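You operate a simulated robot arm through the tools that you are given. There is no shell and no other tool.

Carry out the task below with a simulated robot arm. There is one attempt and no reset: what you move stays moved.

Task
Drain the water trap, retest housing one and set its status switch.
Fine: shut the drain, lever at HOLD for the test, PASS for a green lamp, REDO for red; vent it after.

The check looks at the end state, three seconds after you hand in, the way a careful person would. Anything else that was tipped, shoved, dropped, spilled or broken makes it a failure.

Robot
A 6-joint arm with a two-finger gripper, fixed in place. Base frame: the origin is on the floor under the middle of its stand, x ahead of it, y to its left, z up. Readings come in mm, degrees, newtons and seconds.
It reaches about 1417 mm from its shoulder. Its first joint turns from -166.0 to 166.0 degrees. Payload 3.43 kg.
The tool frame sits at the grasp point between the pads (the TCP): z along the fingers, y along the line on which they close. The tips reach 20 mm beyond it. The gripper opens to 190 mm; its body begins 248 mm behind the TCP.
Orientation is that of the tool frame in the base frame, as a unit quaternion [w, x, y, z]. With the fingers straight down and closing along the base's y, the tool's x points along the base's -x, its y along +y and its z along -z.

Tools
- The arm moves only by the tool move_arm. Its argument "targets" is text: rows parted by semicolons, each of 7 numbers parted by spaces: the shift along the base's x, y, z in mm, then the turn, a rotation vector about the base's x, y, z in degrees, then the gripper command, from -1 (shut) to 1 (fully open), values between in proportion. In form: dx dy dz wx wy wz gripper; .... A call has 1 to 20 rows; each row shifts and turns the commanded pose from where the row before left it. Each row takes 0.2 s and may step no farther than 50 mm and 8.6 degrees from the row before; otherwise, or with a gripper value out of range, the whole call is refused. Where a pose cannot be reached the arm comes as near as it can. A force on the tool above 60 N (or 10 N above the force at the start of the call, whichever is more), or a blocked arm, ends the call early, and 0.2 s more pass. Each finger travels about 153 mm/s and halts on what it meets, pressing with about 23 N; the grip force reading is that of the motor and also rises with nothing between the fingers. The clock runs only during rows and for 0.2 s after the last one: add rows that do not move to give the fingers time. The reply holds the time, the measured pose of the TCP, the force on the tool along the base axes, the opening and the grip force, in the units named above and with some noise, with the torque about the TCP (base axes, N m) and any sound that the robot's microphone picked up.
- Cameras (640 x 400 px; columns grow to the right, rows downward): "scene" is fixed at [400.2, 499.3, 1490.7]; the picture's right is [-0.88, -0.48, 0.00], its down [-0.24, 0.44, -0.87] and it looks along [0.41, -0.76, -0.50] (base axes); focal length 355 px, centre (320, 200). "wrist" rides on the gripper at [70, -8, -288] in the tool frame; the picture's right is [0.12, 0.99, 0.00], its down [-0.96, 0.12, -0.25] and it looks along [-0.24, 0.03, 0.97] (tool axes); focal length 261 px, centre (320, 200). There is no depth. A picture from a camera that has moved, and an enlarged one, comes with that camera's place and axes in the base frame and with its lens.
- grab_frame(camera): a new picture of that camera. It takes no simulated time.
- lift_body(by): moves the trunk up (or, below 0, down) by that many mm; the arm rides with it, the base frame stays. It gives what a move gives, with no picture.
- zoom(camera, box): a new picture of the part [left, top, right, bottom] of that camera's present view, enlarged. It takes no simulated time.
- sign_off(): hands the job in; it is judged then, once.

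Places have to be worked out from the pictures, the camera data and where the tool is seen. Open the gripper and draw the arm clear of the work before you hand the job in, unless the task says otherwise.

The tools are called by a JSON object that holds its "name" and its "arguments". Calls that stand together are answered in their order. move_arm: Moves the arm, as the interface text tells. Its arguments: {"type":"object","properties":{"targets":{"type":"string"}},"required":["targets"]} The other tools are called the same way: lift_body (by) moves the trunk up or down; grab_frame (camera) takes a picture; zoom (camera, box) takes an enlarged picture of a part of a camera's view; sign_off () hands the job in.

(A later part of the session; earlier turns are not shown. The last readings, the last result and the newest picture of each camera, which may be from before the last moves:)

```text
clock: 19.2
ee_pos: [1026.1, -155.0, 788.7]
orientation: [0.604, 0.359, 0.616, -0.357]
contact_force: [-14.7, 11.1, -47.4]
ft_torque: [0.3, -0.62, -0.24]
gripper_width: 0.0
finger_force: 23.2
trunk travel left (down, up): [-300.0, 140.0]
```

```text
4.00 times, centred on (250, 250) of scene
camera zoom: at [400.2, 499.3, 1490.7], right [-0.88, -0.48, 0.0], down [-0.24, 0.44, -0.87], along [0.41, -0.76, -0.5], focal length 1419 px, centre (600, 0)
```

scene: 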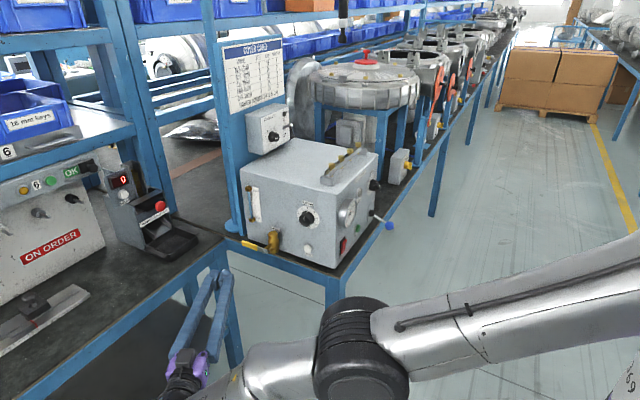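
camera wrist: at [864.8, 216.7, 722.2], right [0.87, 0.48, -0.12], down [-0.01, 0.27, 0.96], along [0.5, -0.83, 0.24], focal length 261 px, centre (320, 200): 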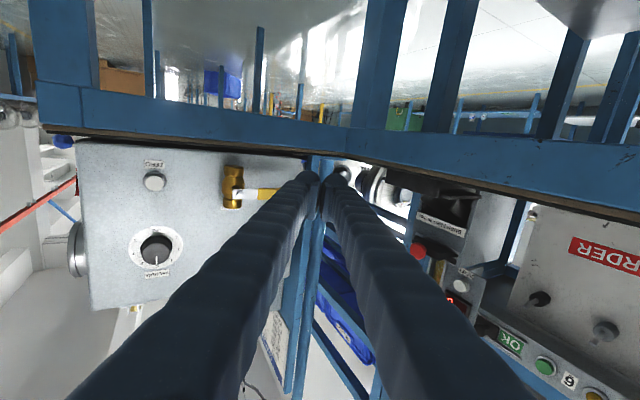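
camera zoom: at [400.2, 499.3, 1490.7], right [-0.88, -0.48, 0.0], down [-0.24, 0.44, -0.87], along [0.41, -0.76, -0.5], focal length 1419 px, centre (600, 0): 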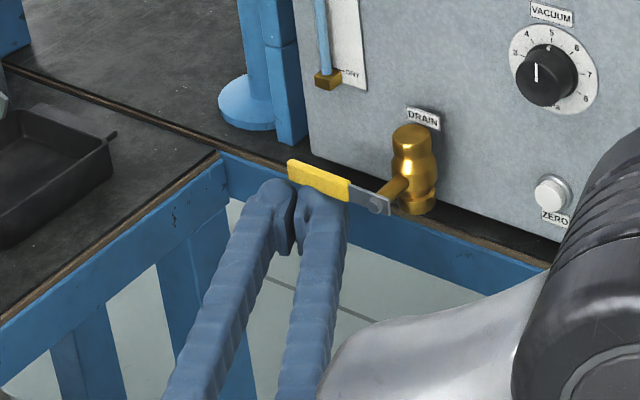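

47 N with no motion: that is the shut stop, so the handle opens downward. I back off below, retreat in +y, and go round above the handle.

{"name": "move_arm", "arguments": {"targets": "0 0 -8 0 0 0 -1;0 0 -6 0 0 0 -1;0 20 0 0 0 0 -1;0 30 0 0 0 0 -1;0 0 30 0 0 0 -1;0 0 40 0 0 0 -1"}}

{"name": "grab_frame", "arguments": {"camera": "scene"}}

```text
clock: 20.6
ee_pos: [1027.4, -107.0, 853.8]
orientation: [0.606, 0.361, 0.612, -0.358]
contact_force: [-0.2, -0.4, -1.0]
ft_torque: [-0.04, -0.02, 0.1]
gripper_width: 0.1
finger_force: 22.9
trunk travel left (down, up): [-300.0, 140.0]
```

```text
taken
```

scene: 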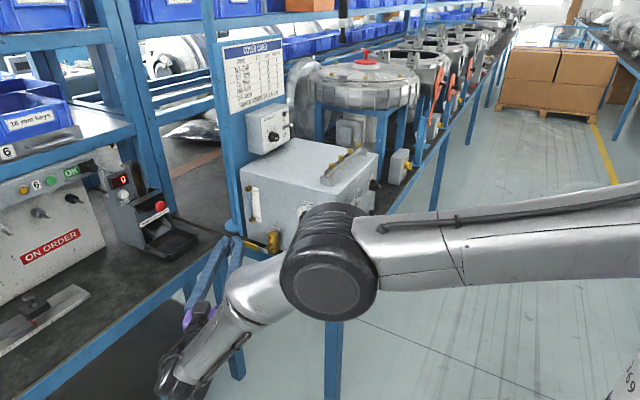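

Clear above the handle's level. I move in over the grip to y=-154 and then press down in small steps along the expected arc.

{"name": "move_arm", "arguments": {"targets": "0 -24 0 0 0 0 -1;-2 -23 0 0 0 0 -1;0 0 -9 0 0 0 -1;0 0 -6 0 0 0 -1;1 0 -5 0 0 0 -1;1 0 -5 0 0 0 -1;1 0 -5 0 0 0 -1"}}

{"name": "zoom", "arguments": {"camera": "scene", "box": [190, 200, 310, 300]}}

```text
clock: 22.2
ee_pos: [1027.6, -152.6, 822.7]
orientation: [0.607, 0.36, 0.612, -0.357]
contact_force: [-0.1, 1.9, 2.5]
ft_torque: [-0.01, 0.05, -0.03]
gripper_width: 0.0
finger_force: 23.0
trunk travel left (down, up): [-300.0, 140.0]
```

```text
4.00 times, centred on (250, 250) of scene
camera zoom: at [400.2, 499.3, 1490.7], right [-0.88, -0.48, 0.0], down [-0.24, 0.44, -0.87], along [0.41, -0.76, -0.5], focal length 1419 px, centre (600, 0)
```

zoom: 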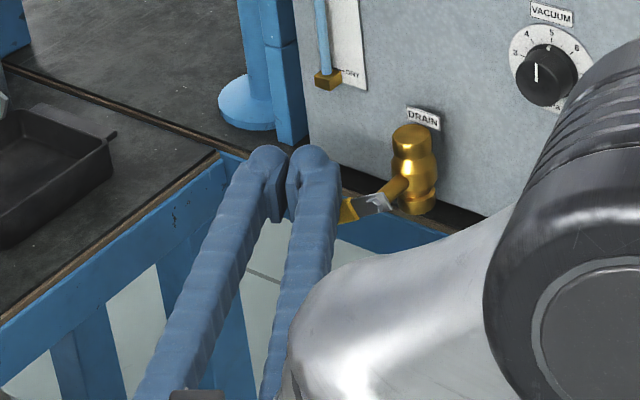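

The handle turns down with only about 2–3 N. I continue along the arc to bring it vertical.

{"name": "move_arm", "arguments": {"targets": "1 0 -8 0 0 0 -1;0 0 -8 0 0 0 -1;-2 0 -8 0 0 0 -1;-2 0 -8 0 0 0 -1;-4 0 -7 0 0 0 -1;-5 0 -7 0 0 0 -1;-6 0 -6 0 0 0 -1;-6 0 -6 0 0 0 -1;-7 0 -4 0 0 0 -1;-7 0 -4 0 0 0 -1"}}

{"name": "zoom", "arguments": {"camera": "scene", "box": [190, 170, 310, 300]}}

{"name": "grab_frame", "arguments": {"camera": "wrist"}}

```text
clock: 24.4
ee_pos: [993.7, -150.9, 757.2]
orientation: [0.609, 0.358, 0.612, -0.356]
contact_force: [27.6, 3.8, 7.1]
ft_torque: [-0.15, 0.73, 0.24]
gripper_width: 0.2
finger_force: 23.8
trunk travel left (down, up): [-300.0, 140.0]
```

```text
3.08 times, centred on (250, 235) of scene
camera zoom: at [400.2, 499.3, 1490.7], right [-0.88, -0.48, 0.0], down [-0.24, 0.44, -0.87], along [0.41, -0.76, -0.5], focal length 1092 px, centre (535, 92)
```

zoom: 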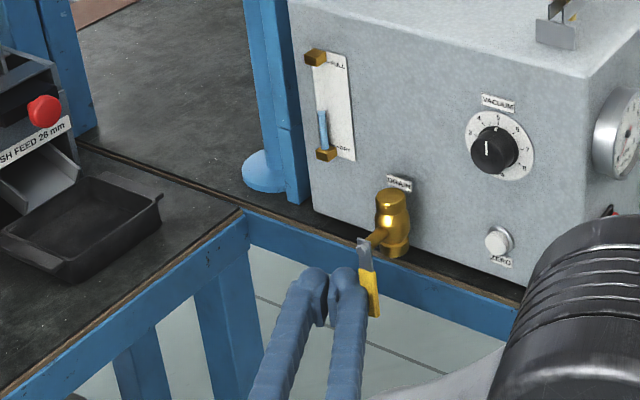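

```text
taken
camera wrist: at [844.1, 96.5, 689.4], right [0.86, 0.49, -0.12], down [-0.02, 0.27, 0.96], along [0.5, -0.83, 0.24], focal length 261 px, centre (320, 200)
```

wrist: 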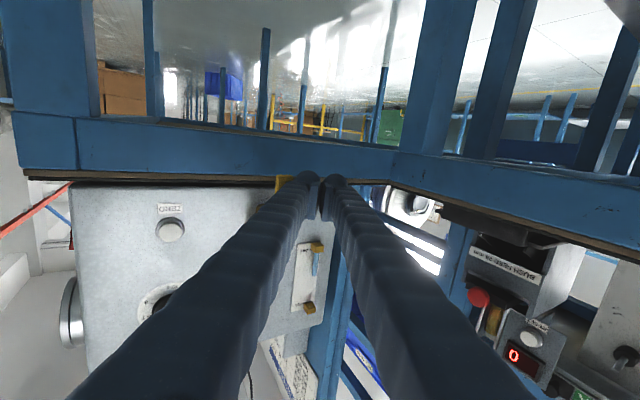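

The valve is open (handle vertical, at its stop) and the glass has already dropped to about a third. I release the push, retreat in +y, and let it finish draining.

{"name": "move_arm", "arguments": {"targets": "6 0 0 0 0 0 -1;4 30 0 0 0 0 -1;0 40 0 0 0 0 -1;0 0 0 0 0 0 -1;0 0 0 0 0 0 -1;0 0 0 0 0 0 -1"}}

{"name": "zoom", "arguments": {"camera": "scene", "box": [190, 170, 310, 300]}}

```text
clock: 25.8
ee_pos: [998.6, -81.6, 756.8]
orientation: [0.606, 0.36, 0.613, -0.357]
contact_force: [0.9, -0.3, -0.2]
ft_torque: [0.04, -0.01, 0.0]
gripper_width: 0.0
finger_force: 23.2
trunk travel left (down, up): [-300.0, 140.0]
```

```text
3.08 times, centred on (250, 235) of scene
camera zoom: at [400.2, 499.3, 1490.7], right [-0.88, -0.48, 0.0], down [-0.24, 0.44, -0.87], along [0.41, -0.76, -0.5], focal length 1092 px, centre (535, 92)
```

zoom: 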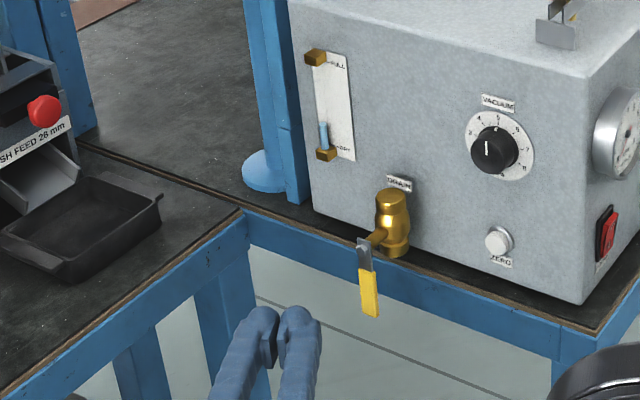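

Still draining (a short column remains). Meanwhile I roll the tool about its own axis so the fingers stack vertically, which lets me shut the handle from its -x side without the tips reaching the bench edge.

{"name": "move_arm", "arguments": {"targets": "0 10 0 3.9 -6.98 0 -1;0 10 0 3.9 -6.98 0 -1;0 0 0 3.9 -6.98 0 -1;0 0 0 3.9 -6.98 0 -1"}}

{"name": "zoom", "arguments": {"camera": "scene", "box": [190, 170, 310, 300]}}

```text
clock: 26.8
ee_pos: [999.5, -62.6, 756.0]
orientation: [0.682, 0.513, 0.491, -0.174]
contact_force: [-1.0, -0.1, -0.1]
ft_torque: [0.02, 0.01, 0.02]
gripper_width: 0.0
finger_force: 23.5
trunk travel left (down, up): [-300.0, 140.0]
```

```text
3.08 times, centred on (250, 235) of scene
camera zoom: at [400.2, 499.3, 1490.7], right [-0.88, -0.48, 0.0], down [-0.24, 0.44, -0.87], along [0.41, -0.76, -0.5], focal length 1092 px, centre (535, 92)
```

zoom: 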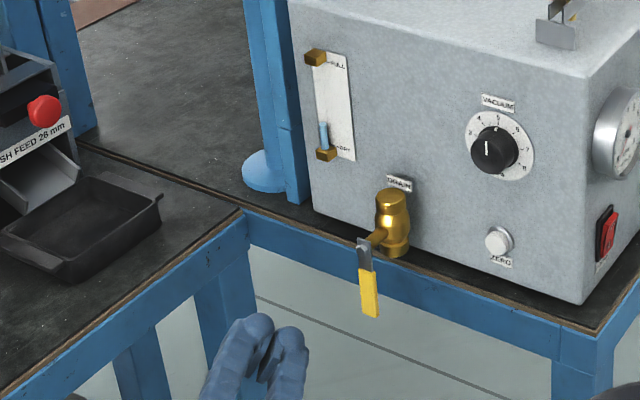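

Rolling works. I finish the roll and zoom on the glass to see the level against the DRY mark.

{"name": "move_arm", "arguments": {"targets": "0 0 0 3.9 -6.98 0 -1;0 0 0 3.9 -6.98 0 -1;0 0 0 3.9 -6.98 0 -1;0 0 0 3.9 -6.98 0 -1;0 0 0 3.9 -6.98 0 -1;0 0 0 3.9 -6.98 0 -1;0 0 0 3.9 -6.98 0 -1"}}

{"name": "zoom", "arguments": {"camera": "scene", "box": [240, 180, 270, 225]}}

{"name": "grab_frame", "arguments": {"camera": "scene"}}

{"name": "grab_frame", "arguments": {"camera": "wrist"}}

```text
clock: 28.4
ee_pos: [1040.4, -45.9, 813.7]
orientation: [0.686, 0.609, 0.393, -0.059]
contact_force: [0.6, 0.3, -0.1]
ft_torque: [-0.03, 0.0, 0.01]
gripper_width: 0.0
finger_force: 23.1
out of reach, approached as far as the arm can: row 1, 2, 3, 4, 5, 6, 7
trunk travel left (down, up): [-300.0, 140.0]
```

```text
8.89 times, centred on (255, 202) of scene
camera zoom: at [400.2, 499.3, 1490.7], right [-0.88, -0.48, 0.0], down [-0.24, 0.44, -0.87], along [0.41, -0.76, -0.5], focal length 3154 px, centre (898, 178)
```

zoom: 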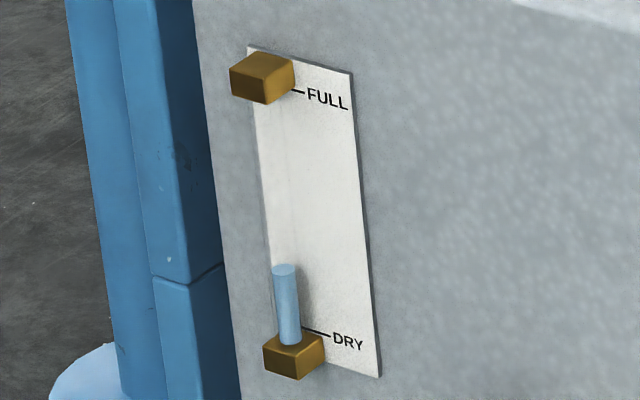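

```text
taken
```

scene: 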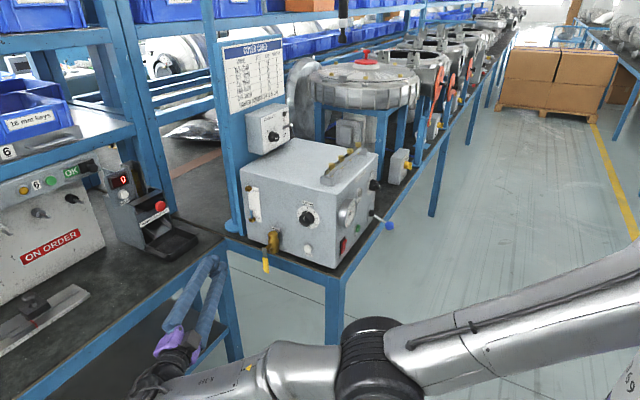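

```text
taken
camera wrist: at [949.8, 234.2, 779.2], right [0.64, 0.3, 0.71], down [-0.71, -0.14, 0.69], along [0.3, -0.94, 0.12], focal length 261 px, centre (320, 200)
```

wrist: 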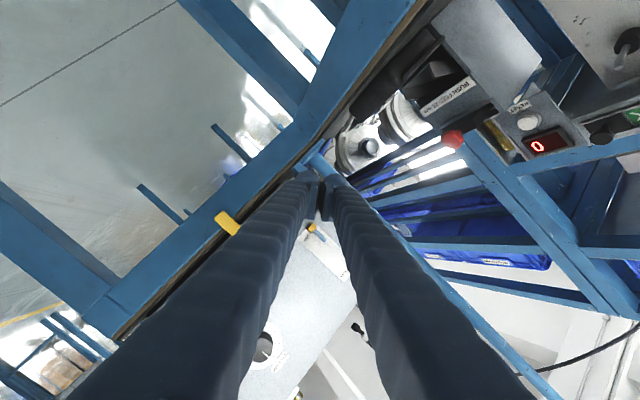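

Level is down to about 20 % above DRY and still falling, but the full roll is out of reach. I go back to the flat finger pose instead, yaw a bit further outward (better reach), and open the fingers partly so the deeper fingertip can hook the handle from its -x side.

{"name": "move_arm", "arguments": {"targets": "-9 0 -6 -3.48 6.57 0.37 -1;-9 0 -6 -3.48 6.57 0.37 -1;-9 0 -6 -3.48 6.57 0.37 -1;-9 0 -6 -3.48 6.57 0.37 -1;-9 0 -6 -3.48 6.57 0.37 -0.6;-9 0 -6 -3.48 6.57 0.37 -0.4;-9 0 -6 -3.48 6.57 0.37 -0.3;-9 0 -6 0 0 8.5 -0.158;-9 0 -6 0 0 8.5 -0.158;0 0 0 0 0 0 -0.158"}}

{"name": "zoom", "arguments": {"camera": "scene", "box": [240, 180, 270, 225]}}

{"name": "grab_frame", "arguments": {"camera": "scene"}}

{"name": "grab_frame", "arguments": {"camera": "wrist"}}

```text
clock: 30.6
ee_pos: [1133.2, 25.0, 811.3]
orientation: [0.632, 0.285, 0.668, -0.269]
contact_force: [0.4, -0.1, 0.4]
ft_torque: [0.0, 0.03, 0.03]
gripper_width: 80.1
finger_force: 0.0
out of reach, approached as far as the arm can: row 1, 2, 3, 4, 5, 6, 7, 8, 9
trunk travel left (down, up): [-300.0, 140.0]
```

```text
8.89 times, centred on (255, 202) of scene
camera zoom: at [400.2, 499.3, 1490.7], right [-0.88, -0.48, 0.0], down [-0.24, 0.44, -0.87], along [0.41, -0.76, -0.5], focal length 3154 px, centre (898, 178)
```

zoom: 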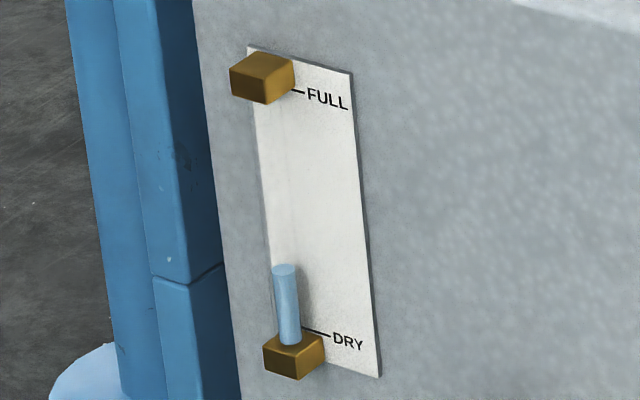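

```text
taken
```

scene: 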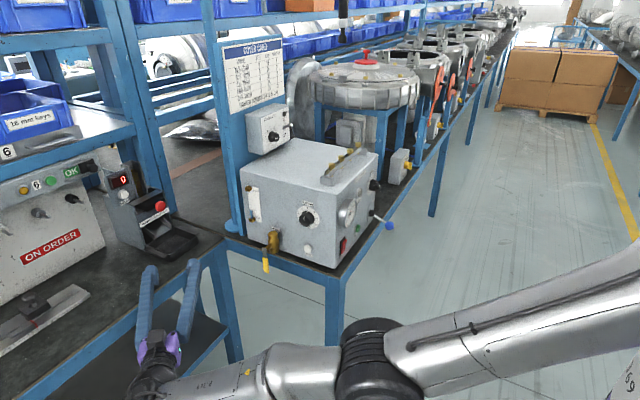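

```text
taken
camera wrist: at [924.6, 229.3, 758.1], right [0.71, 0.69, -0.12], down [-0.05, 0.22, 0.97], along [0.7, -0.69, 0.19], focal length 261 px, centre (320, 200)
```

wrist: 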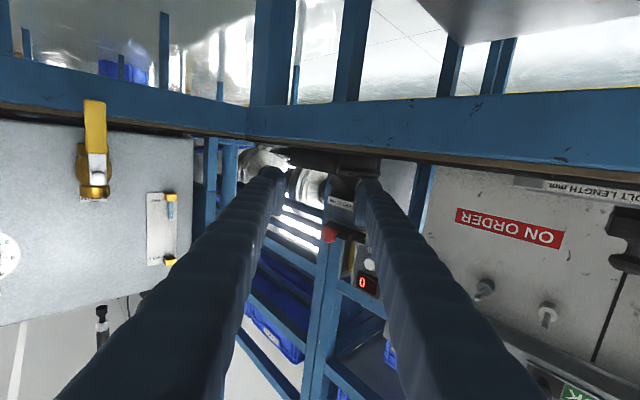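

The glass has stopped at about 30 % since I let go of the handle, and the arm's last reply says it sat at full stretch rather than going where I asked. Before moving I inspect the handle's angle and what is near the fingers.

{"name": "zoom", "arguments": {"camera": "wrist", "box": [50, 80, 200, 280]}}

{"name": "zoom", "arguments": {"camera": "scene", "box": [245, 220, 295, 280]}}

{"name": "zoom", "arguments": {"camera": "scene", "box": [90, 160, 260, 400]}}

```text
2.00 times, centred on (125, 180) of wrist
camera zoom: at [924.6, 229.3, 758.1], right [0.71, 0.69, -0.12], down [-0.05, 0.22, 0.97], along [0.7, -0.69, 0.19], focal length 521 px, centre (710, 240)
```

zoom: 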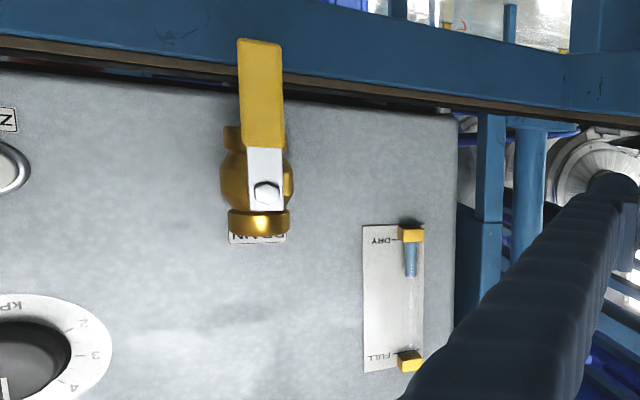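

```text
6.67 times, centred on (270, 250) of scene
camera zoom: at [400.2, 499.3, 1490.7], right [-0.88, -0.48, 0.0], down [-0.24, 0.44, -0.87], along [0.41, -0.76, -0.5], focal length 2365 px, centre (653, -133)
```

zoom: 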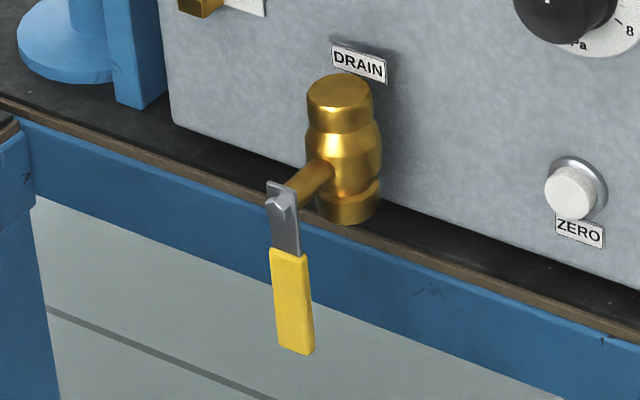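

```text
1.67 times, centred on (175, 280) of scene
camera zoom: at [400.2, 499.3, 1490.7], right [-0.88, -0.48, 0.0], down [-0.24, 0.44, -0.87], along [0.41, -0.76, -0.5], focal length 591 px, centre (562, 67)
```

zoom: 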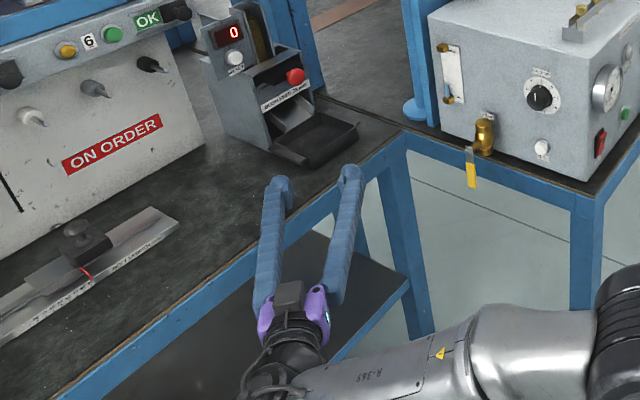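

The handle hangs plumb, i.e. fully open. I raise the fingers away from the neighbouring bench top first, giving the trap more time as well.

{"name": "move_arm", "arguments": {"targets": "0 0 20 0 0 0 -0.158;0 0 20 0 0 0 -0.158;-10 0 10 0 0 0 -0.158;-20 0 0 0 0 0 -0.158"}}

{"name": "zoom", "arguments": {"camera": "scene", "box": [240, 180, 270, 225]}}

{"name": "grab_frame", "arguments": {"camera": "scene"}}

```text
clock: 31.6
ee_pos: [1133.5, 36.3, 813.7]
orientation: [0.635, 0.281, 0.669, -0.266]
contact_force: [-0.1, -0.7, -0.6]
ft_torque: [-0.01, 0.03, 0.06]
gripper_width: 79.8
finger_force: 0.0
out of reach, approached as far as the arm can: row 1, 2, 3, 4
trunk travel left (down, up): [-300.0, 140.0]
```

```text
8.89 times, centred on (255, 202) of scene
camera zoom: at [400.2, 499.3, 1490.7], right [-0.88, -0.48, 0.0], down [-0.24, 0.44, -0.87], along [0.41, -0.76, -0.5], focal length 3154 px, centre (898, 178)
```

zoom: 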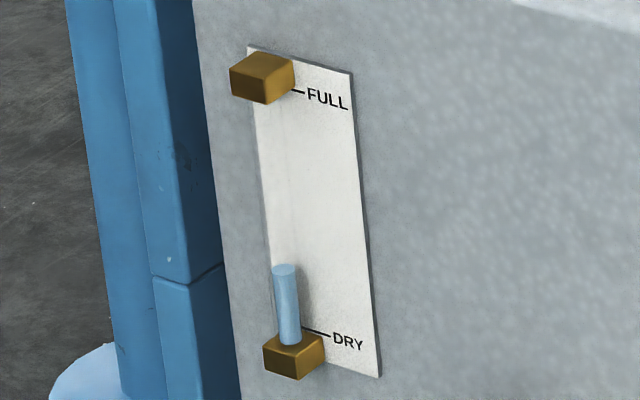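

```text
taken
```

scene: 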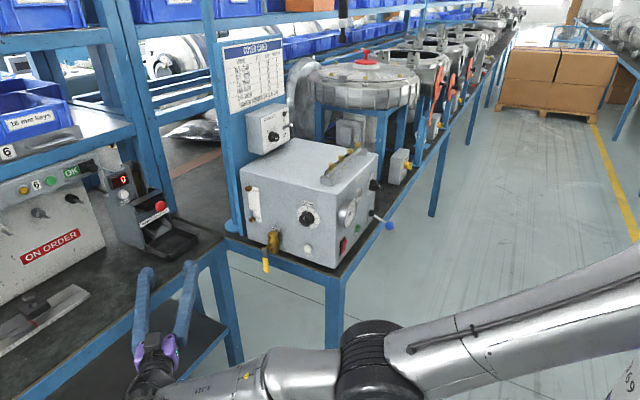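

The trap still reads ~30 %, and the arm is held at its stretch limit. I pull straight back in -x in larger steps to get it out of that limit.

{"name": "move_arm", "arguments": {"targets": "-45 0 0 0 0 0 -0.158;-45 0 0 0 0 0 -0.158"}}

```text
clock: 32.2
ee_pos: [1116.0, 70.4, 813.7]
orientation: [0.635, 0.282, 0.668, -0.267]
contact_force: [0.1, 0.3, -0.6]
ft_torque: [0.04, 0.0, 0.03]
gripper_width: 80.2
finger_force: 0.0
out of reach, approached as far as the arm can: row 1, 2
trunk travel left (down, up): [-300.0, 140.0]
```

The wrist only slides round at constant radius, so the arm is locked straight. I command a longer pull radially inward toward the clear space at about (870, -40).

{"name": "move_arm", "arguments": {"targets": "-41 -18.5 0 0 0 0 -0.158;-41 -18.5 0 0 0 0 -0.158;-41 -18.5 0 0 0 0 -0.158;-41 -18.5 0 0 0 0 -0.158;-41 -18.5 0 0 0 0 -0.158;-41 -18.5 0 0 0 0 -0.158"}}

{"name": "grab_frame", "arguments": {"camera": "scene"}}

```text
clock: 33.6
ee_pos: [1117.8, 69.8, 812.2]
orientation: [0.635, 0.28, 0.669, -0.265]
contact_force: [-0.5, 0.5, -0.3]
ft_torque: [0.04, -0.03, 0.0]
gripper_width: 79.9
finger_force: 0.0
out of reach, approached as far as the arm can: row 1, 2, 3, 4, 5, 6
trunk travel left (down, up): [-300.0, 140.0]
```

```text
taken
```

scene: 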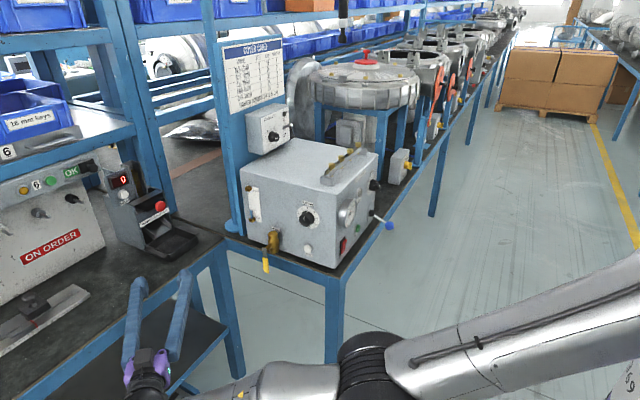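

No radial motion at all, so some wrist joint limit may be holding it. I try tilting the fingers slightly downward with a small lift and see whether that frees it.

{"name": "move_arm", "arguments": {"targets": "-10 -5 15 5.0 5.0 0 -0.158"}}

```text
clock: 34.0
ee_pos: [1117.2, 72.1, 771.2]
orientation: [0.599, 0.293, 0.702, -0.249]
contact_force: [-4.5, 1.9, 3.9]
ft_torque: [0.16, -0.2, 0.28]
gripper_width: 79.6
finger_force: 0.2
out of reach, approached as far as the arm can: row 1
trunk travel left (down, up): [-300.0, 140.0]
```

The fingers dipped to z≈771 and there's a light touch (about 4 N), likely on the neighbouring bench top. I raise the trunk to lift the whole arm off at once.

{"name": "lift_body", "arguments": {"by": 60}}

{"name": "grab_frame", "arguments": {"camera": "scene"}}

{"name": "grab_frame", "arguments": {"camera": "wrist"}}

```text
clock: 35.0
ee_pos: [1116.8, 70.7, 830.9]
orientation: [0.6, 0.293, 0.702, -0.25]
contact_force: [0.4, 0.2, 0.2]
ft_torque: [-0.01, 0.0, 0.04]
gripper_width: 79.9
finger_force: 0.0
trunk travel left (down, up): [-360.0, 80.0]
```

```text
taken
```

scene: 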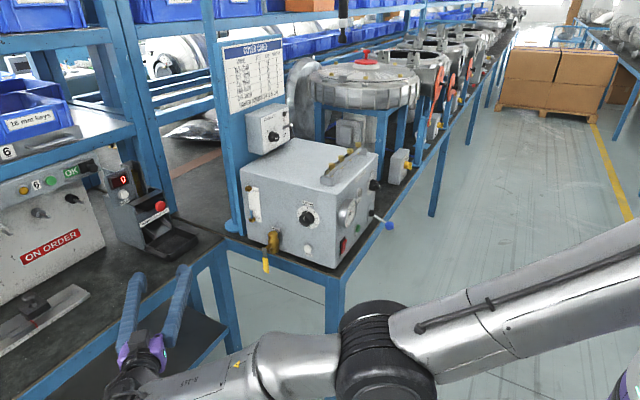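

```text
taken
camera wrist: at [903.8, 275.2, 805.3], right [0.69, 0.71, -0.12], down [0.02, 0.15, 0.99], along [0.72, -0.69, 0.09], focal length 261 px, centre (320, 200)
```

wrist: 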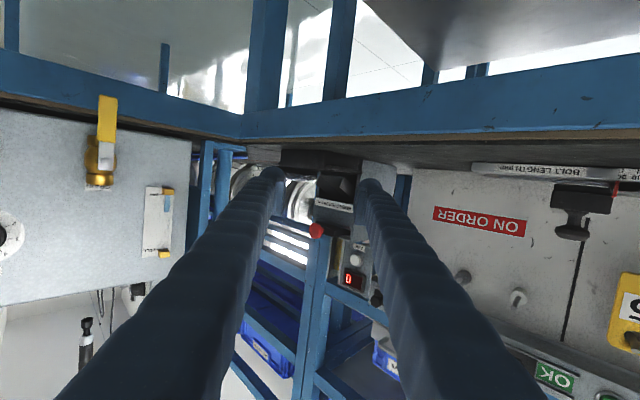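

Free again at z=831. The readings fit a wrist locked at about 970 mm from a shoulder near z≈1175 (now 1235), i.e. a straight arm. I try very small inward steps so the elbow can begin to bend.

{"name": "move_arm", "arguments": {"targets": "-0.8 -0.4 0.3 0 0 0 -0.158;-0.8 -0.4 0.3 0 0 0 -0.158;-0.8 -0.4 0.3 0 0 0 -0.158;-1.7 -0.8 0.7 0 0 0 -0.158;-1.7 -0.8 0.7 0 0 0 -0.158;-3.4 -1.5 1.4 0 0 0 -0.158;-3.4 -1.5 1.4 0 0 0 -0.158;-5 -2.3 2.1 0 0 0 -0.158"}}

```text
clock: 36.8
ee_pos: [1099.8, 62.1, 836.6]
orientation: [0.599, 0.293, 0.701, -0.25]
contact_force: [1.1, 0.0, 0.6]
ft_torque: [-0.01, 0.0, 0.0]
gripper_width: 80.0
finger_force: 0.0
out of reach, approached as far as the arm can: row 4
trunk travel left (down, up): [-360.0, 80.0]
```

That freed it: small inward steps let the elbow bend. I continue inward and up to a roomy spot, with steps growing gradually, and recheck the glass and handle.

{"name": "move_arm", "arguments": {"targets": "-9 -4 4 0 0 0 -0.158;-14 -7 5 0 0 0 -0.158;-20 -10 8 0 0 0 -0.158;-25 -12 10 0 0 0 -0.158;-30 -14 10 0 0 0 -0.158;-30 -14 10 0 0 0 -0.158;-30 -10 15 0 0 0 -0.158;-30 -5 20 0 0 0 -0.158"}}

{"name": "zoom", "arguments": {"camera": "scene", "box": [230, 175, 300, 285]}}

{"name": "grab_frame", "arguments": {"camera": "scene"}}

{"name": "grab_frame", "arguments": {"camera": "wrist"}}

```text
clock: 38.6
ee_pos: [922.5, -8.2, 920.0]
orientation: [0.596, 0.293, 0.703, -0.255]
contact_force: [0.0, -0.2, 0.9]
ft_torque: [-0.02, -0.02, 0.0]
gripper_width: 80.2
finger_force: 0.1
out of reach, approached as far as the arm can: row 8
trunk travel left (down, up): [-360.0, 80.0]
```

```text
3.64 times, centred on (265, 230) of scene
camera zoom: at [400.2, 499.3, 1490.7], right [-0.88, -0.48, 0.0], down [-0.24, 0.44, -0.87], along [0.41, -0.76, -0.5], focal length 1290 px, centre (520, 91)
```

zoom: 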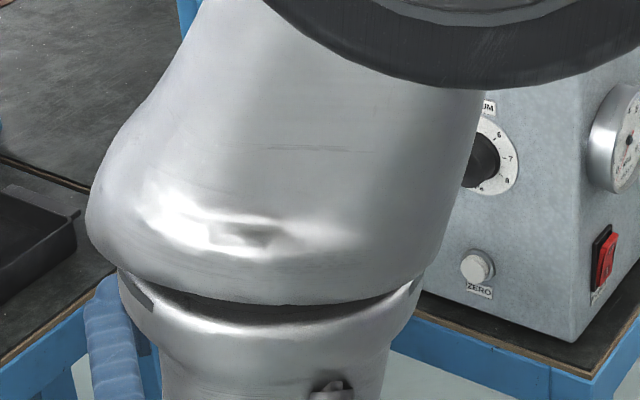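

```text
taken
```

scene: 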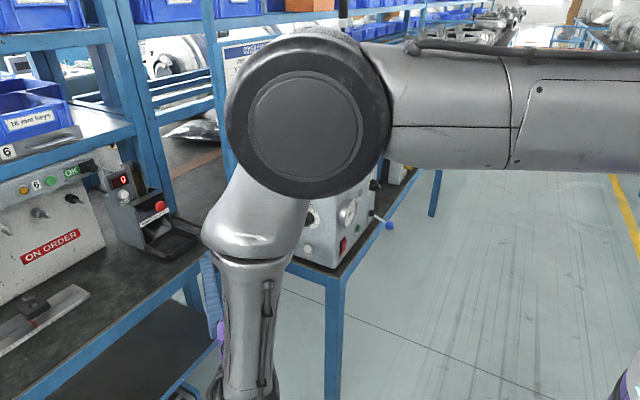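

```text
taken
camera wrist: at [710.9, 198.3, 896.5], right [0.7, 0.71, -0.13], down [0.02, 0.15, 0.99], along [0.72, -0.69, 0.09], focal length 261 px, centre (320, 200)
```

wrist: 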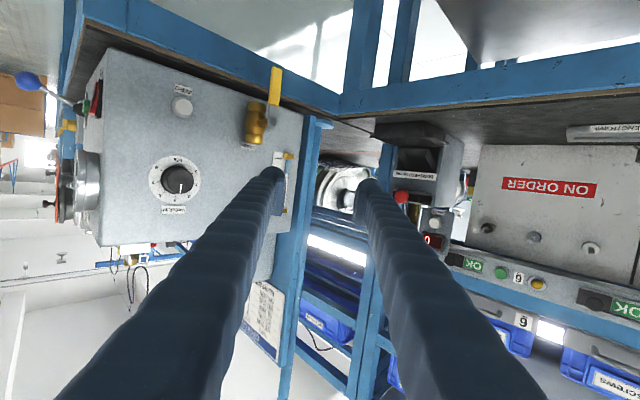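

Elbow is now bent up with good room. I zoom on the glass and handle from the wrist view.

{"name": "zoom", "arguments": {"camera": "wrist", "box": [220, 50, 320, 220]}}

{"name": "zoom", "arguments": {"camera": "wrist", "box": [10, 50, 110, 250]}}

```text
2.35 times, centred on (270, 135) of wrist
camera zoom: at [710.9, 198.3, 896.5], right [0.7, 0.71, -0.13], down [0.02, 0.15, 0.99], along [0.72, -0.69, 0.09], focal length 613 px, centre (438, 353)
```

zoom: 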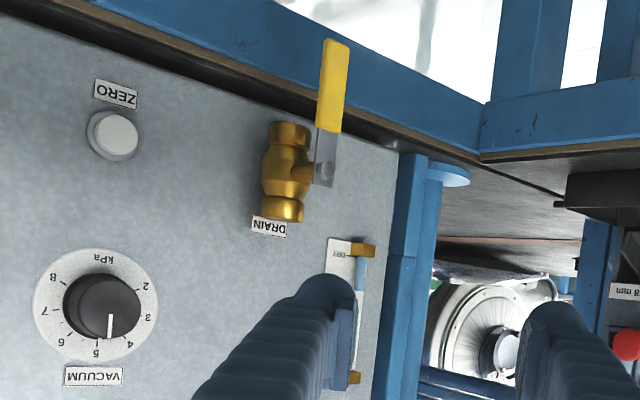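

```text
2.00 times, centred on (60, 150) of wrist
camera zoom: at [710.9, 198.3, 896.5], right [0.7, 0.71, -0.13], down [0.02, 0.15, 0.99], along [0.72, -0.69, 0.09], focal length 521 px, centre (840, 300)
```

zoom: 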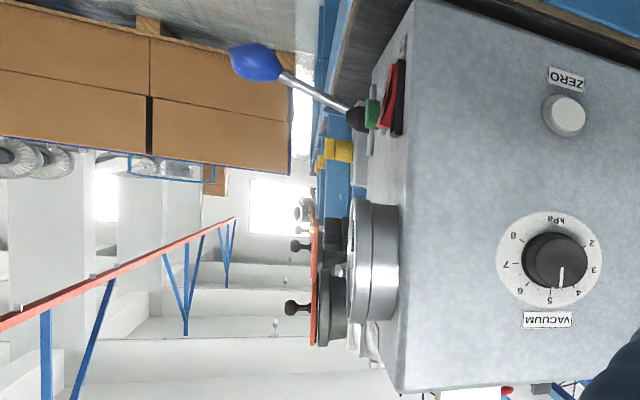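

The handle is plumb and the lever at VENT, yet the column stays at 30 % since I let go. First I lower the trunk for much better reach at these low targets; the gripper is over open floor so there is nothing beneath it.

{"name": "lift_body", "arguments": {"by": -120}}

{"name": "grab_frame", "arguments": {"camera": "scene"}}

```text
clock: 40.1
ee_pos: [924.8, -8.1, 800.8]
orientation: [0.597, 0.293, 0.702, -0.255]
contact_force: [-0.9, -0.4, 0.3]
ft_torque: [0.01, 0.02, 0.03]
gripper_width: 80.0
finger_force: 0.1
trunk travel left (down, up): [-240.0, 200.0]
```

```text
taken
```

scene: 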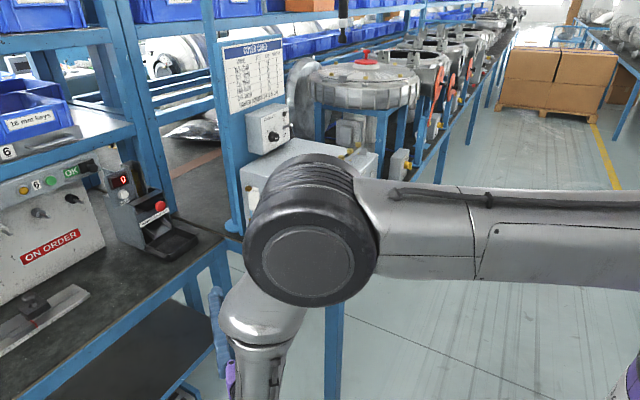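

Good. I raise the tool a little within the arm's range and lower the trunk further.

{"name": "move_arm", "arguments": {"targets": "0 0 20 0 0 0 -0.5;0 0 25 0 0 0 -1;0 0 25 0 0 0 -1;0 0 20 0 0 0 -1"}}

{"name": "lift_body", "arguments": {"by": -120}}

{"name": "grab_frame", "arguments": {"camera": "scene"}}

```text
clock: 41.1
ee_pos: [922.7, -6.6, 889.9]
orientation: [0.596, 0.293, 0.703, -0.255]
contact_force: [0.1, -0.1, -0.4]
ft_torque: [-0.01, -0.02, 0.0]
gripper_width: 0.0
finger_force: 23.0
trunk travel left (down, up): [-240.0, 200.0]
```

```text
clock: 42.6
ee_pos: [923.6, -6.7, 771.6]
orientation: [0.596, 0.294, 0.702, -0.255]
contact_force: [1.7, 0.5, 1.0]
ft_torque: [0.02, 0.03, -0.01]
gripper_width: 0.0
finger_force: 22.7
trunk travel left (down, up): [-120.0, 320.0]
```

```text
taken
```

scene: 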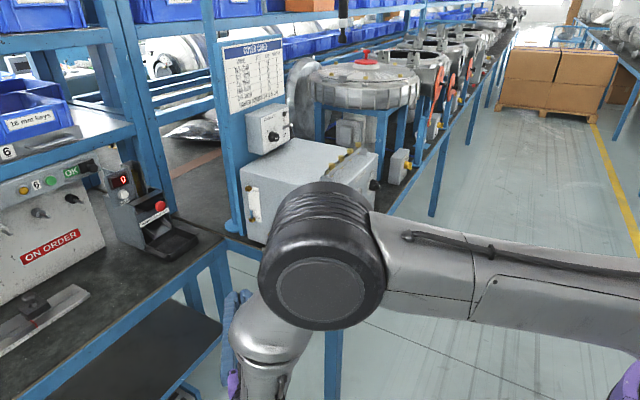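

Shoulder is now low enough. I approach the open handle from its +x side again with shut fingers, to hold it against its stop and watch the glass.

{"name": "move_arm", "arguments": {"targets": "36 -24 0 0 0 0 -1;36 -24 0 0 0 0 -1;36 -24 -4 0 0 0 -1;0 -38 0 0 0 0 -1;0 -38 0 0 0 0 -1"}}

{"name": "grab_frame", "arguments": {"camera": "scene"}}

{"name": "grab_frame", "arguments": {"camera": "wrist"}}

```text
clock: 43.8
ee_pos: [1032.1, -156.3, 765.9]
orientation: [0.597, 0.293, 0.702, -0.255]
contact_force: [-1.0, 0.1, -0.1]
ft_torque: [0.01, -0.01, -0.06]
gripper_width: 0.0
finger_force: 23.7
trunk travel left (down, up): [-120.0, 320.0]
```

```text
taken
```

scene: 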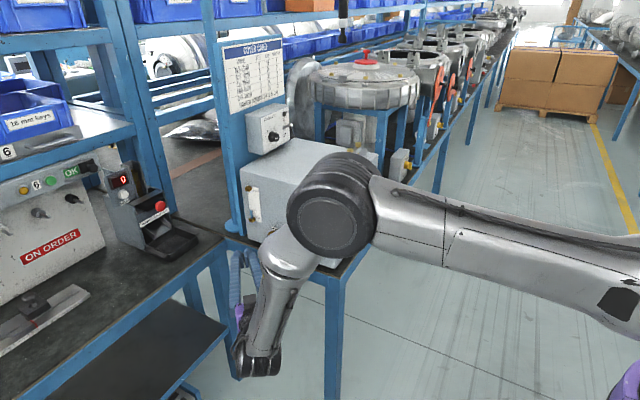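

```text
taken
camera wrist: at [820.1, 49.0, 743.2], right [0.7, 0.71, -0.13], down [0.02, 0.15, 0.99], along [0.72, -0.69, 0.09], focal length 261 px, centre (320, 200)
```

wrist: 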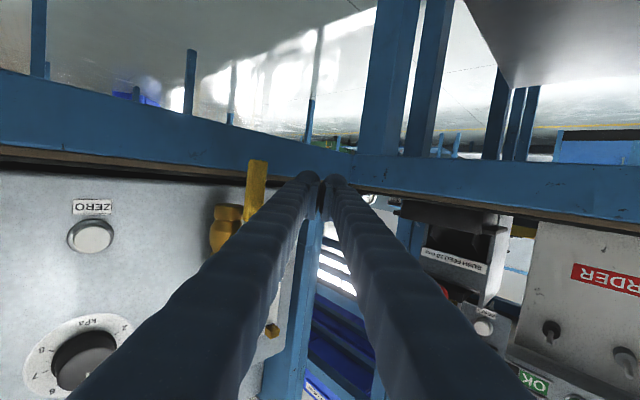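

Well conditioned now. I push gently in -x until contact and hold, then look at the glass.

{"name": "move_arm", "arguments": {"targets": "-12 0 0 0 0 0 -1;-12 0 0 0 0 0 -1;-6 0 0 0 0 0 -1;-4 0 0 0 0 0 -1;-3 0 0 0 0 0 -1;0 0 0 0 0 0 -1"}}

{"name": "zoom", "arguments": {"camera": "scene", "box": [230, 175, 300, 285]}}

```text
clock: 45.2
ee_pos: [997.8, -152.8, 767.9]
orientation: [0.598, 0.291, 0.702, -0.254]
contact_force: [25.7, 15.9, -0.1]
ft_torque: [-0.09, 0.28, -0.18]
gripper_width: 0.0
finger_force: 22.7
trunk travel left (down, up): [-120.0, 320.0]
```

```text
3.64 times, centred on (265, 230) of scene
camera zoom: at [400.2, 499.3, 1490.7], right [-0.88, -0.48, 0.0], down [-0.24, 0.44, -0.87], along [0.41, -0.76, -0.5], focal length 1290 px, centre (520, 91)
```

zoom: 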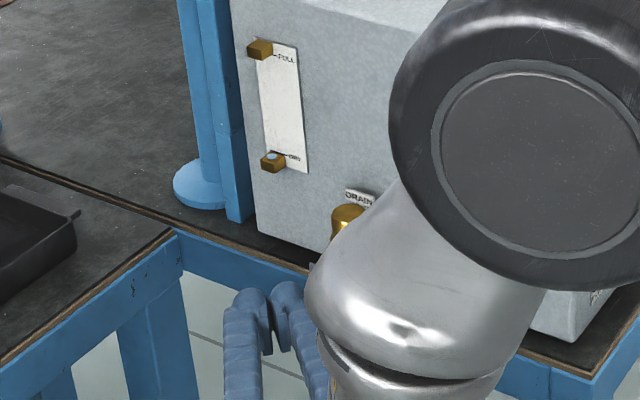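

Holding the handle hard on its stop made it drain: the column is now down at the bottom fitting. I hold a little longer and zoom on the DRY mark.

{"name": "move_arm", "arguments": {"targets": "0 0 0 0 0 0 -1;0 0 0 0 0 0 -1;0 0 0 0 0 0 -1;0 0 0 0 0 0 -1;0 0 0 0 0 0 -1"}}

{"name": "zoom", "arguments": {"camera": "scene", "box": [240, 180, 270, 225]}}

```text
clock: 46.4
ee_pos: [996.9, -153.0, 766.9]
orientation: [0.598, 0.29, 0.703, -0.253]
contact_force: [25.5, 27.3, 3.5]
ft_torque: [-0.27, 0.33, -0.63]
gripper_width: 0.1
finger_force: 23.0
trunk travel left (down, up): [-120.0, 320.0]
```

```text
8.89 times, centred on (255, 202) of scene
camera zoom: at [400.2, 499.3, 1490.7], right [-0.88, -0.48, 0.0], down [-0.24, 0.44, -0.87], along [0.41, -0.76, -0.5], focal length 3154 px, centre (898, 178)
```

zoom: 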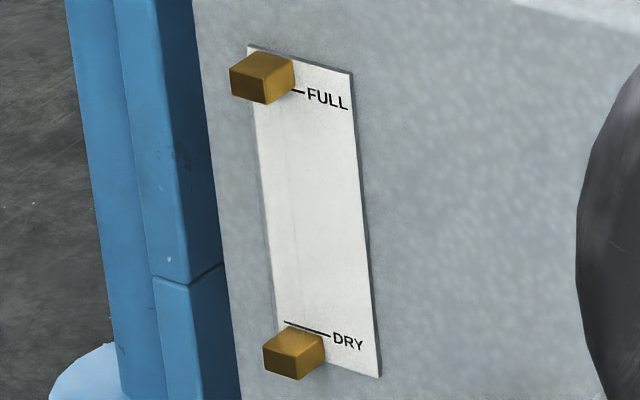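

The trap is dry. I release, back out in +y, open the fingers partly, and go round to the handle's -x side for shutting it.

{"name": "move_arm", "arguments": {"targets": "8 0 0 0 0 0 -1;8 25 0 0 0 0 -1;0 40 0 0 0 0 -1;-20 25 -2 0 0 0 -0.5;-25 5 -2 0 0 0 -0.158;-25 0 -2 0 0 0 -0.158;0 0 0 0 0 0 -0.158"}}

{"name": "zoom", "arguments": {"camera": "scene", "box": [190, 180, 310, 300]}}

{"name": "grab_frame", "arguments": {"camera": "wrist"}}

```text
clock: 48.0
ee_pos: [941.4, -60.6, 759.5]
orientation: [0.596, 0.293, 0.702, -0.255]
contact_force: [-0.4, -0.7, 0.5]
ft_torque: [0.01, 0.01, 0.05]
gripper_width: 80.0
finger_force: 0.0
trunk travel left (down, up): [-120.0, 320.0]
```

```text
3.33 times, centred on (250, 240) of scene
camera zoom: at [400.2, 499.3, 1490.7], right [-0.88, -0.48, 0.0], down [-0.24, 0.44, -0.87], along [0.41, -0.76, -0.5], focal length 1183 px, centre (553, 67)
```

zoom: 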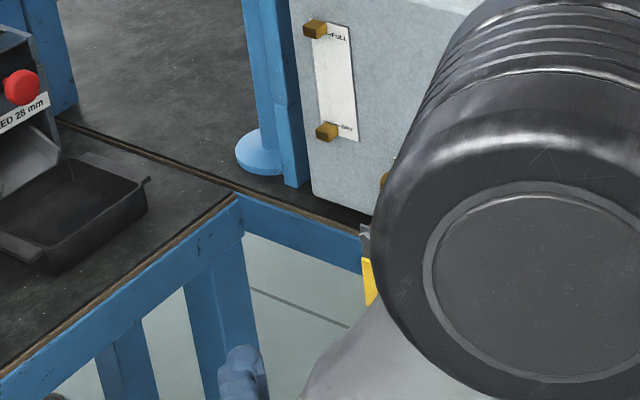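

```text
taken
camera wrist: at [728.7, 145.4, 735.4], right [0.7, 0.71, -0.13], down [0.02, 0.15, 0.99], along [0.72, -0.69, 0.09], focal length 261 px, centre (320, 200)
```

wrist: 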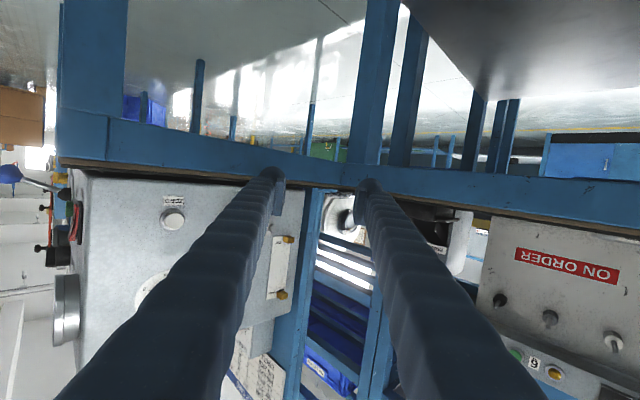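

I move in to y≈-128 with the left fingertip on the handle's -x side, then check forces.

{"name": "move_arm", "arguments": {"targets": "2 -33 0 0 0 0 -0.158;2 -34 0 0 0 0 -0.158"}}

{"name": "grab_frame", "arguments": {"camera": "wrist"}}

{"name": "grab_frame", "arguments": {"camera": "scene"}}

```text
clock: 48.6
ee_pos: [953.0, -123.5, 762.4]
orientation: [0.594, 0.293, 0.703, -0.259]
contact_force: [0.0, 0.4, -0.5]
ft_torque: [-0.04, -0.01, -0.07]
gripper_width: 80.0
finger_force: 0.0
out of reach, approached as far as the arm can: row 2
trunk travel left (down, up): [-120.0, 320.0]
```

```text
taken
camera wrist: at [742.4, 82.3, 739.7], right [0.7, 0.7, -0.13], down [0.03, 0.16, 0.99], along [0.71, -0.69, 0.09], focal length 261 px, centre (320, 200)
```

wrist: 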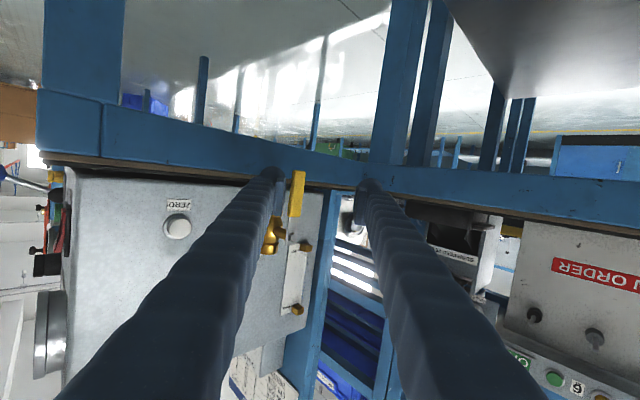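

```text
taken
```

scene: 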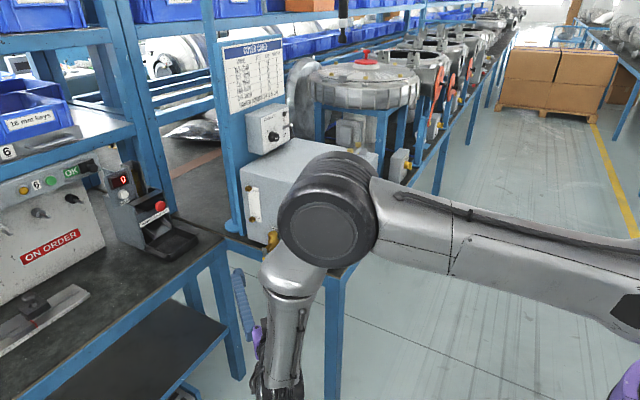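

The handle is just right of the left fingertip, as planned. I push in +x along the arc in small steps.

{"name": "move_arm", "arguments": {"targets": "7 -2 -1 0 0 0 -0.158;7 -1 -1 0 0 0 -0.158;7 0 -1 0 0 0 -0.158;7 0 -1 0 0 0 -0.158;7 0 0 0 0 0 -0.158"}}

{"name": "grab_frame", "arguments": {"camera": "wrist"}}

```text
clock: 49.8
ee_pos: [988.4, -128.2, 757.3]
orientation: [0.597, 0.293, 0.702, -0.255]
contact_force: [-2.8, -1.9, -0.4]
ft_torque: [0.03, -0.04, -0.14]
gripper_width: 81.5
finger_force: 1.4
trunk travel left (down, up): [-120.0, 320.0]
```

```text
taken
camera wrist: at [776.2, 78.0, 734.7], right [0.7, 0.71, -0.13], down [0.02, 0.15, 0.99], along [0.72, -0.69, 0.09], focal length 261 px, centre (320, 200)
```

wrist: 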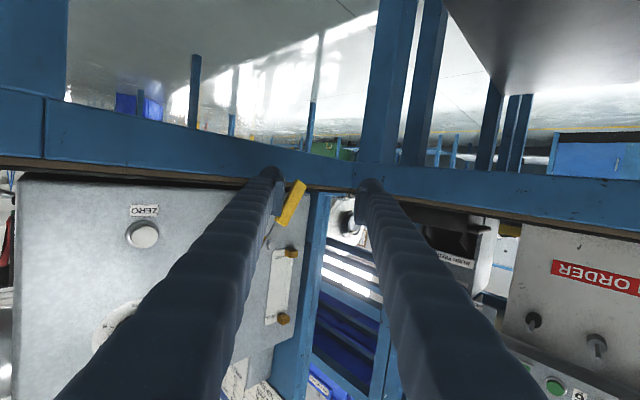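

The handle is swinging up with about 3 N. I continue along the arc toward horizontal.

{"name": "move_arm", "arguments": {"targets": "7 0 0 0 0 0 -0.158;7 0 1 0 0 0 -0.158;7 0 2 0 0 0 -0.158;7 0 3 0 0 0 -0.158;7 0 3.5 0 0 0 -0.158;6 0 4.5 0 0 0 -0.158;6 0 5 0 0 0 -0.158;4 0 6 0 0 0 -0.158"}}

{"name": "grab_frame", "arguments": {"camera": "wrist"}}

```text
clock: 51.6
ee_pos: [1039.8, -128.1, 783.3]
orientation: [0.596, 0.294, 0.702, -0.256]
contact_force: [-0.6, 0.0, -1.7]
ft_torque: [0.08, -0.1, -0.05]
gripper_width: 80.3
finger_force: 0.5
trunk travel left (down, up): [-120.0, 320.0]
```

```text
taken
camera wrist: at [827.2, 77.9, 759.8], right [0.7, 0.71, -0.13], down [0.02, 0.15, 0.99], along [0.72, -0.69, 0.09], focal length 261 px, centre (320, 200)
```

wrist: 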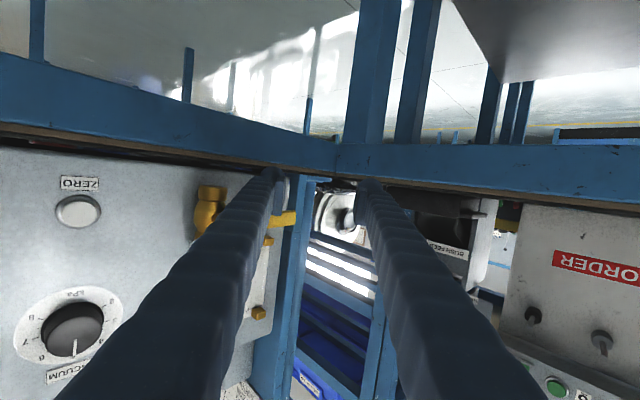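

Nearly horizontal. I press up the last few mm onto the shut stop and watch the force.

{"name": "move_arm", "arguments": {"targets": "2 0 4 0 0 0 -0.158;0 0 4 0 0 0 -0.158;0 0 3 0 0 0 -0.158;0 0 0 0 0 0 -0.158"}}

{"name": "grab_frame", "arguments": {"camera": "scene"}}

```text
clock: 52.6
ee_pos: [1040.6, -127.8, 788.2]
orientation: [0.593, 0.294, 0.704, -0.256]
contact_force: [-8.7, 5.0, -34.9]
ft_torque: [1.32, -1.24, -0.23]
gripper_width: 80.0
finger_force: 0.0
trunk travel left (down, up): [-120.0, 320.0]
```

```text
taken
```

scene: 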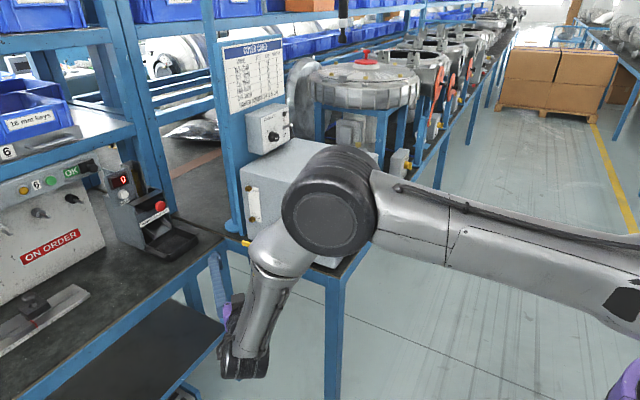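

35 N on the shut stop at the same height as before, so it is shut. I ease down, withdraw in +y, and inspect the handle.

{"name": "move_arm", "arguments": {"targets": "0 0 -7 0 0 0 -0.158;0 0 -6 0 0 0 -0.158;0 30 0 0 0 0 -0.158;0 40 0 0 0 0 -0.158;-10 40 0 0 0 0 -0.158"}}

{"name": "grab_frame", "arguments": {"camera": "scene"}}

{"name": "grab_frame", "arguments": {"camera": "wrist"}}

```text
clock: 53.8
ee_pos: [1033.0, -18.6, 781.7]
orientation: [0.597, 0.293, 0.702, -0.254]
contact_force: [0.2, -0.4, -0.4]
ft_torque: [0.05, -0.02, 0.05]
gripper_width: 79.8
finger_force: 0.0
trunk travel left (down, up): [-120.0, 320.0]
```

```text
taken
```

scene: 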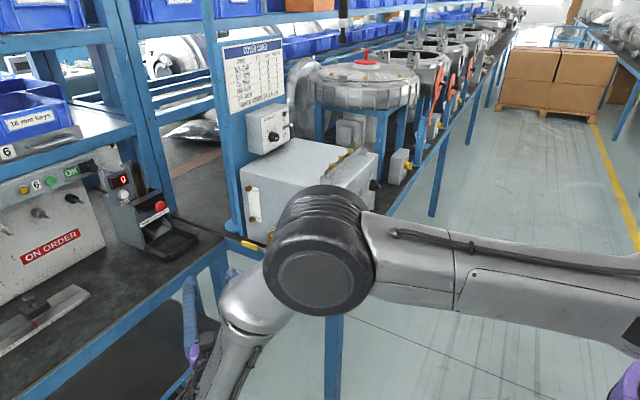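

```text
taken
camera wrist: at [820.5, 188.2, 757.2], right [0.7, 0.71, -0.12], down [0.02, 0.15, 0.99], along [0.72, -0.69, 0.09], focal length 261 px, centre (320, 200)
```

wrist: 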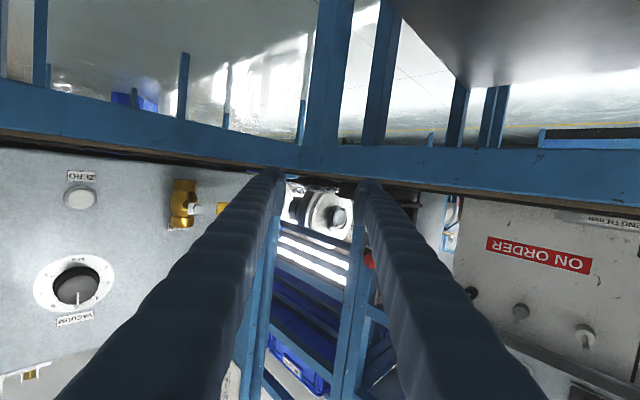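

The handle is horizontal again. I now leave this side: lift and turn the tool upright while drawing back in -x.

{"name": "move_arm", "arguments": {"targets": "-28 4 17 5.81 5.65 0 -0.158;-28 4 17 5.81 5.65 0 -0.158;-28 4 17 5.81 5.65 0 -0.158;-28 4 17 5.81 5.65 0 -0.158;-28 4 17 5.81 5.65 0 -0.158;-28 4 17 5.81 5.65 0 -0.158;-28 4 17 5.81 5.65 0 -0.158;-28 4 17 5.81 5.65 0 -0.158;-28 4 17 5.81 5.65 0 -0.158;-28 4 17 5.81 5.65 0 -0.158"}}

{"name": "grab_frame", "arguments": {"camera": "scene"}}

{"name": "grab_frame", "arguments": {"camera": "wrist"}}

```text
clock: 56.0
ee_pos: [752.2, 22.9, 951.6]
orientation: [-0.002, 0.386, 0.922, 0.0]
contact_force: [-0.3, -0.4, 1.0]
ft_torque: [-0.02, 0.0, 0.03]
gripper_width: 80.0
finger_force: 0.0
trunk travel left (down, up): [-120.0, 320.0]
```

```text
taken
```

scene: 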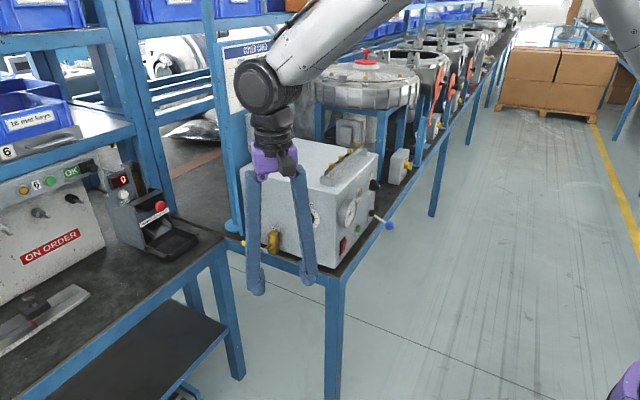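

```text
taken
camera wrist: at [698.4, 67.1, 1238.8], right [0.62, 0.78, 0.0], down [0.76, -0.6, 0.24], along [0.19, -0.15, -0.97], focal length 261 px, centre (320, 200)
```

wrist: 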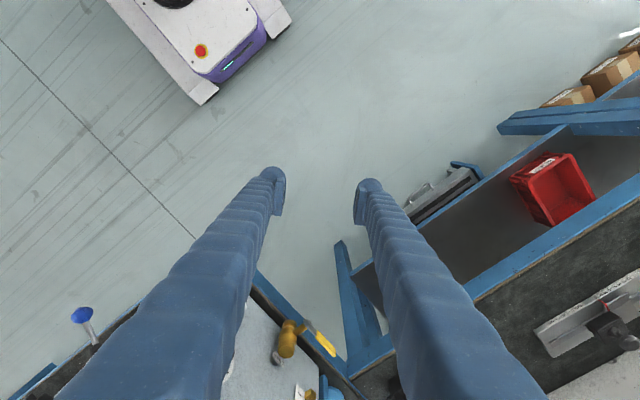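

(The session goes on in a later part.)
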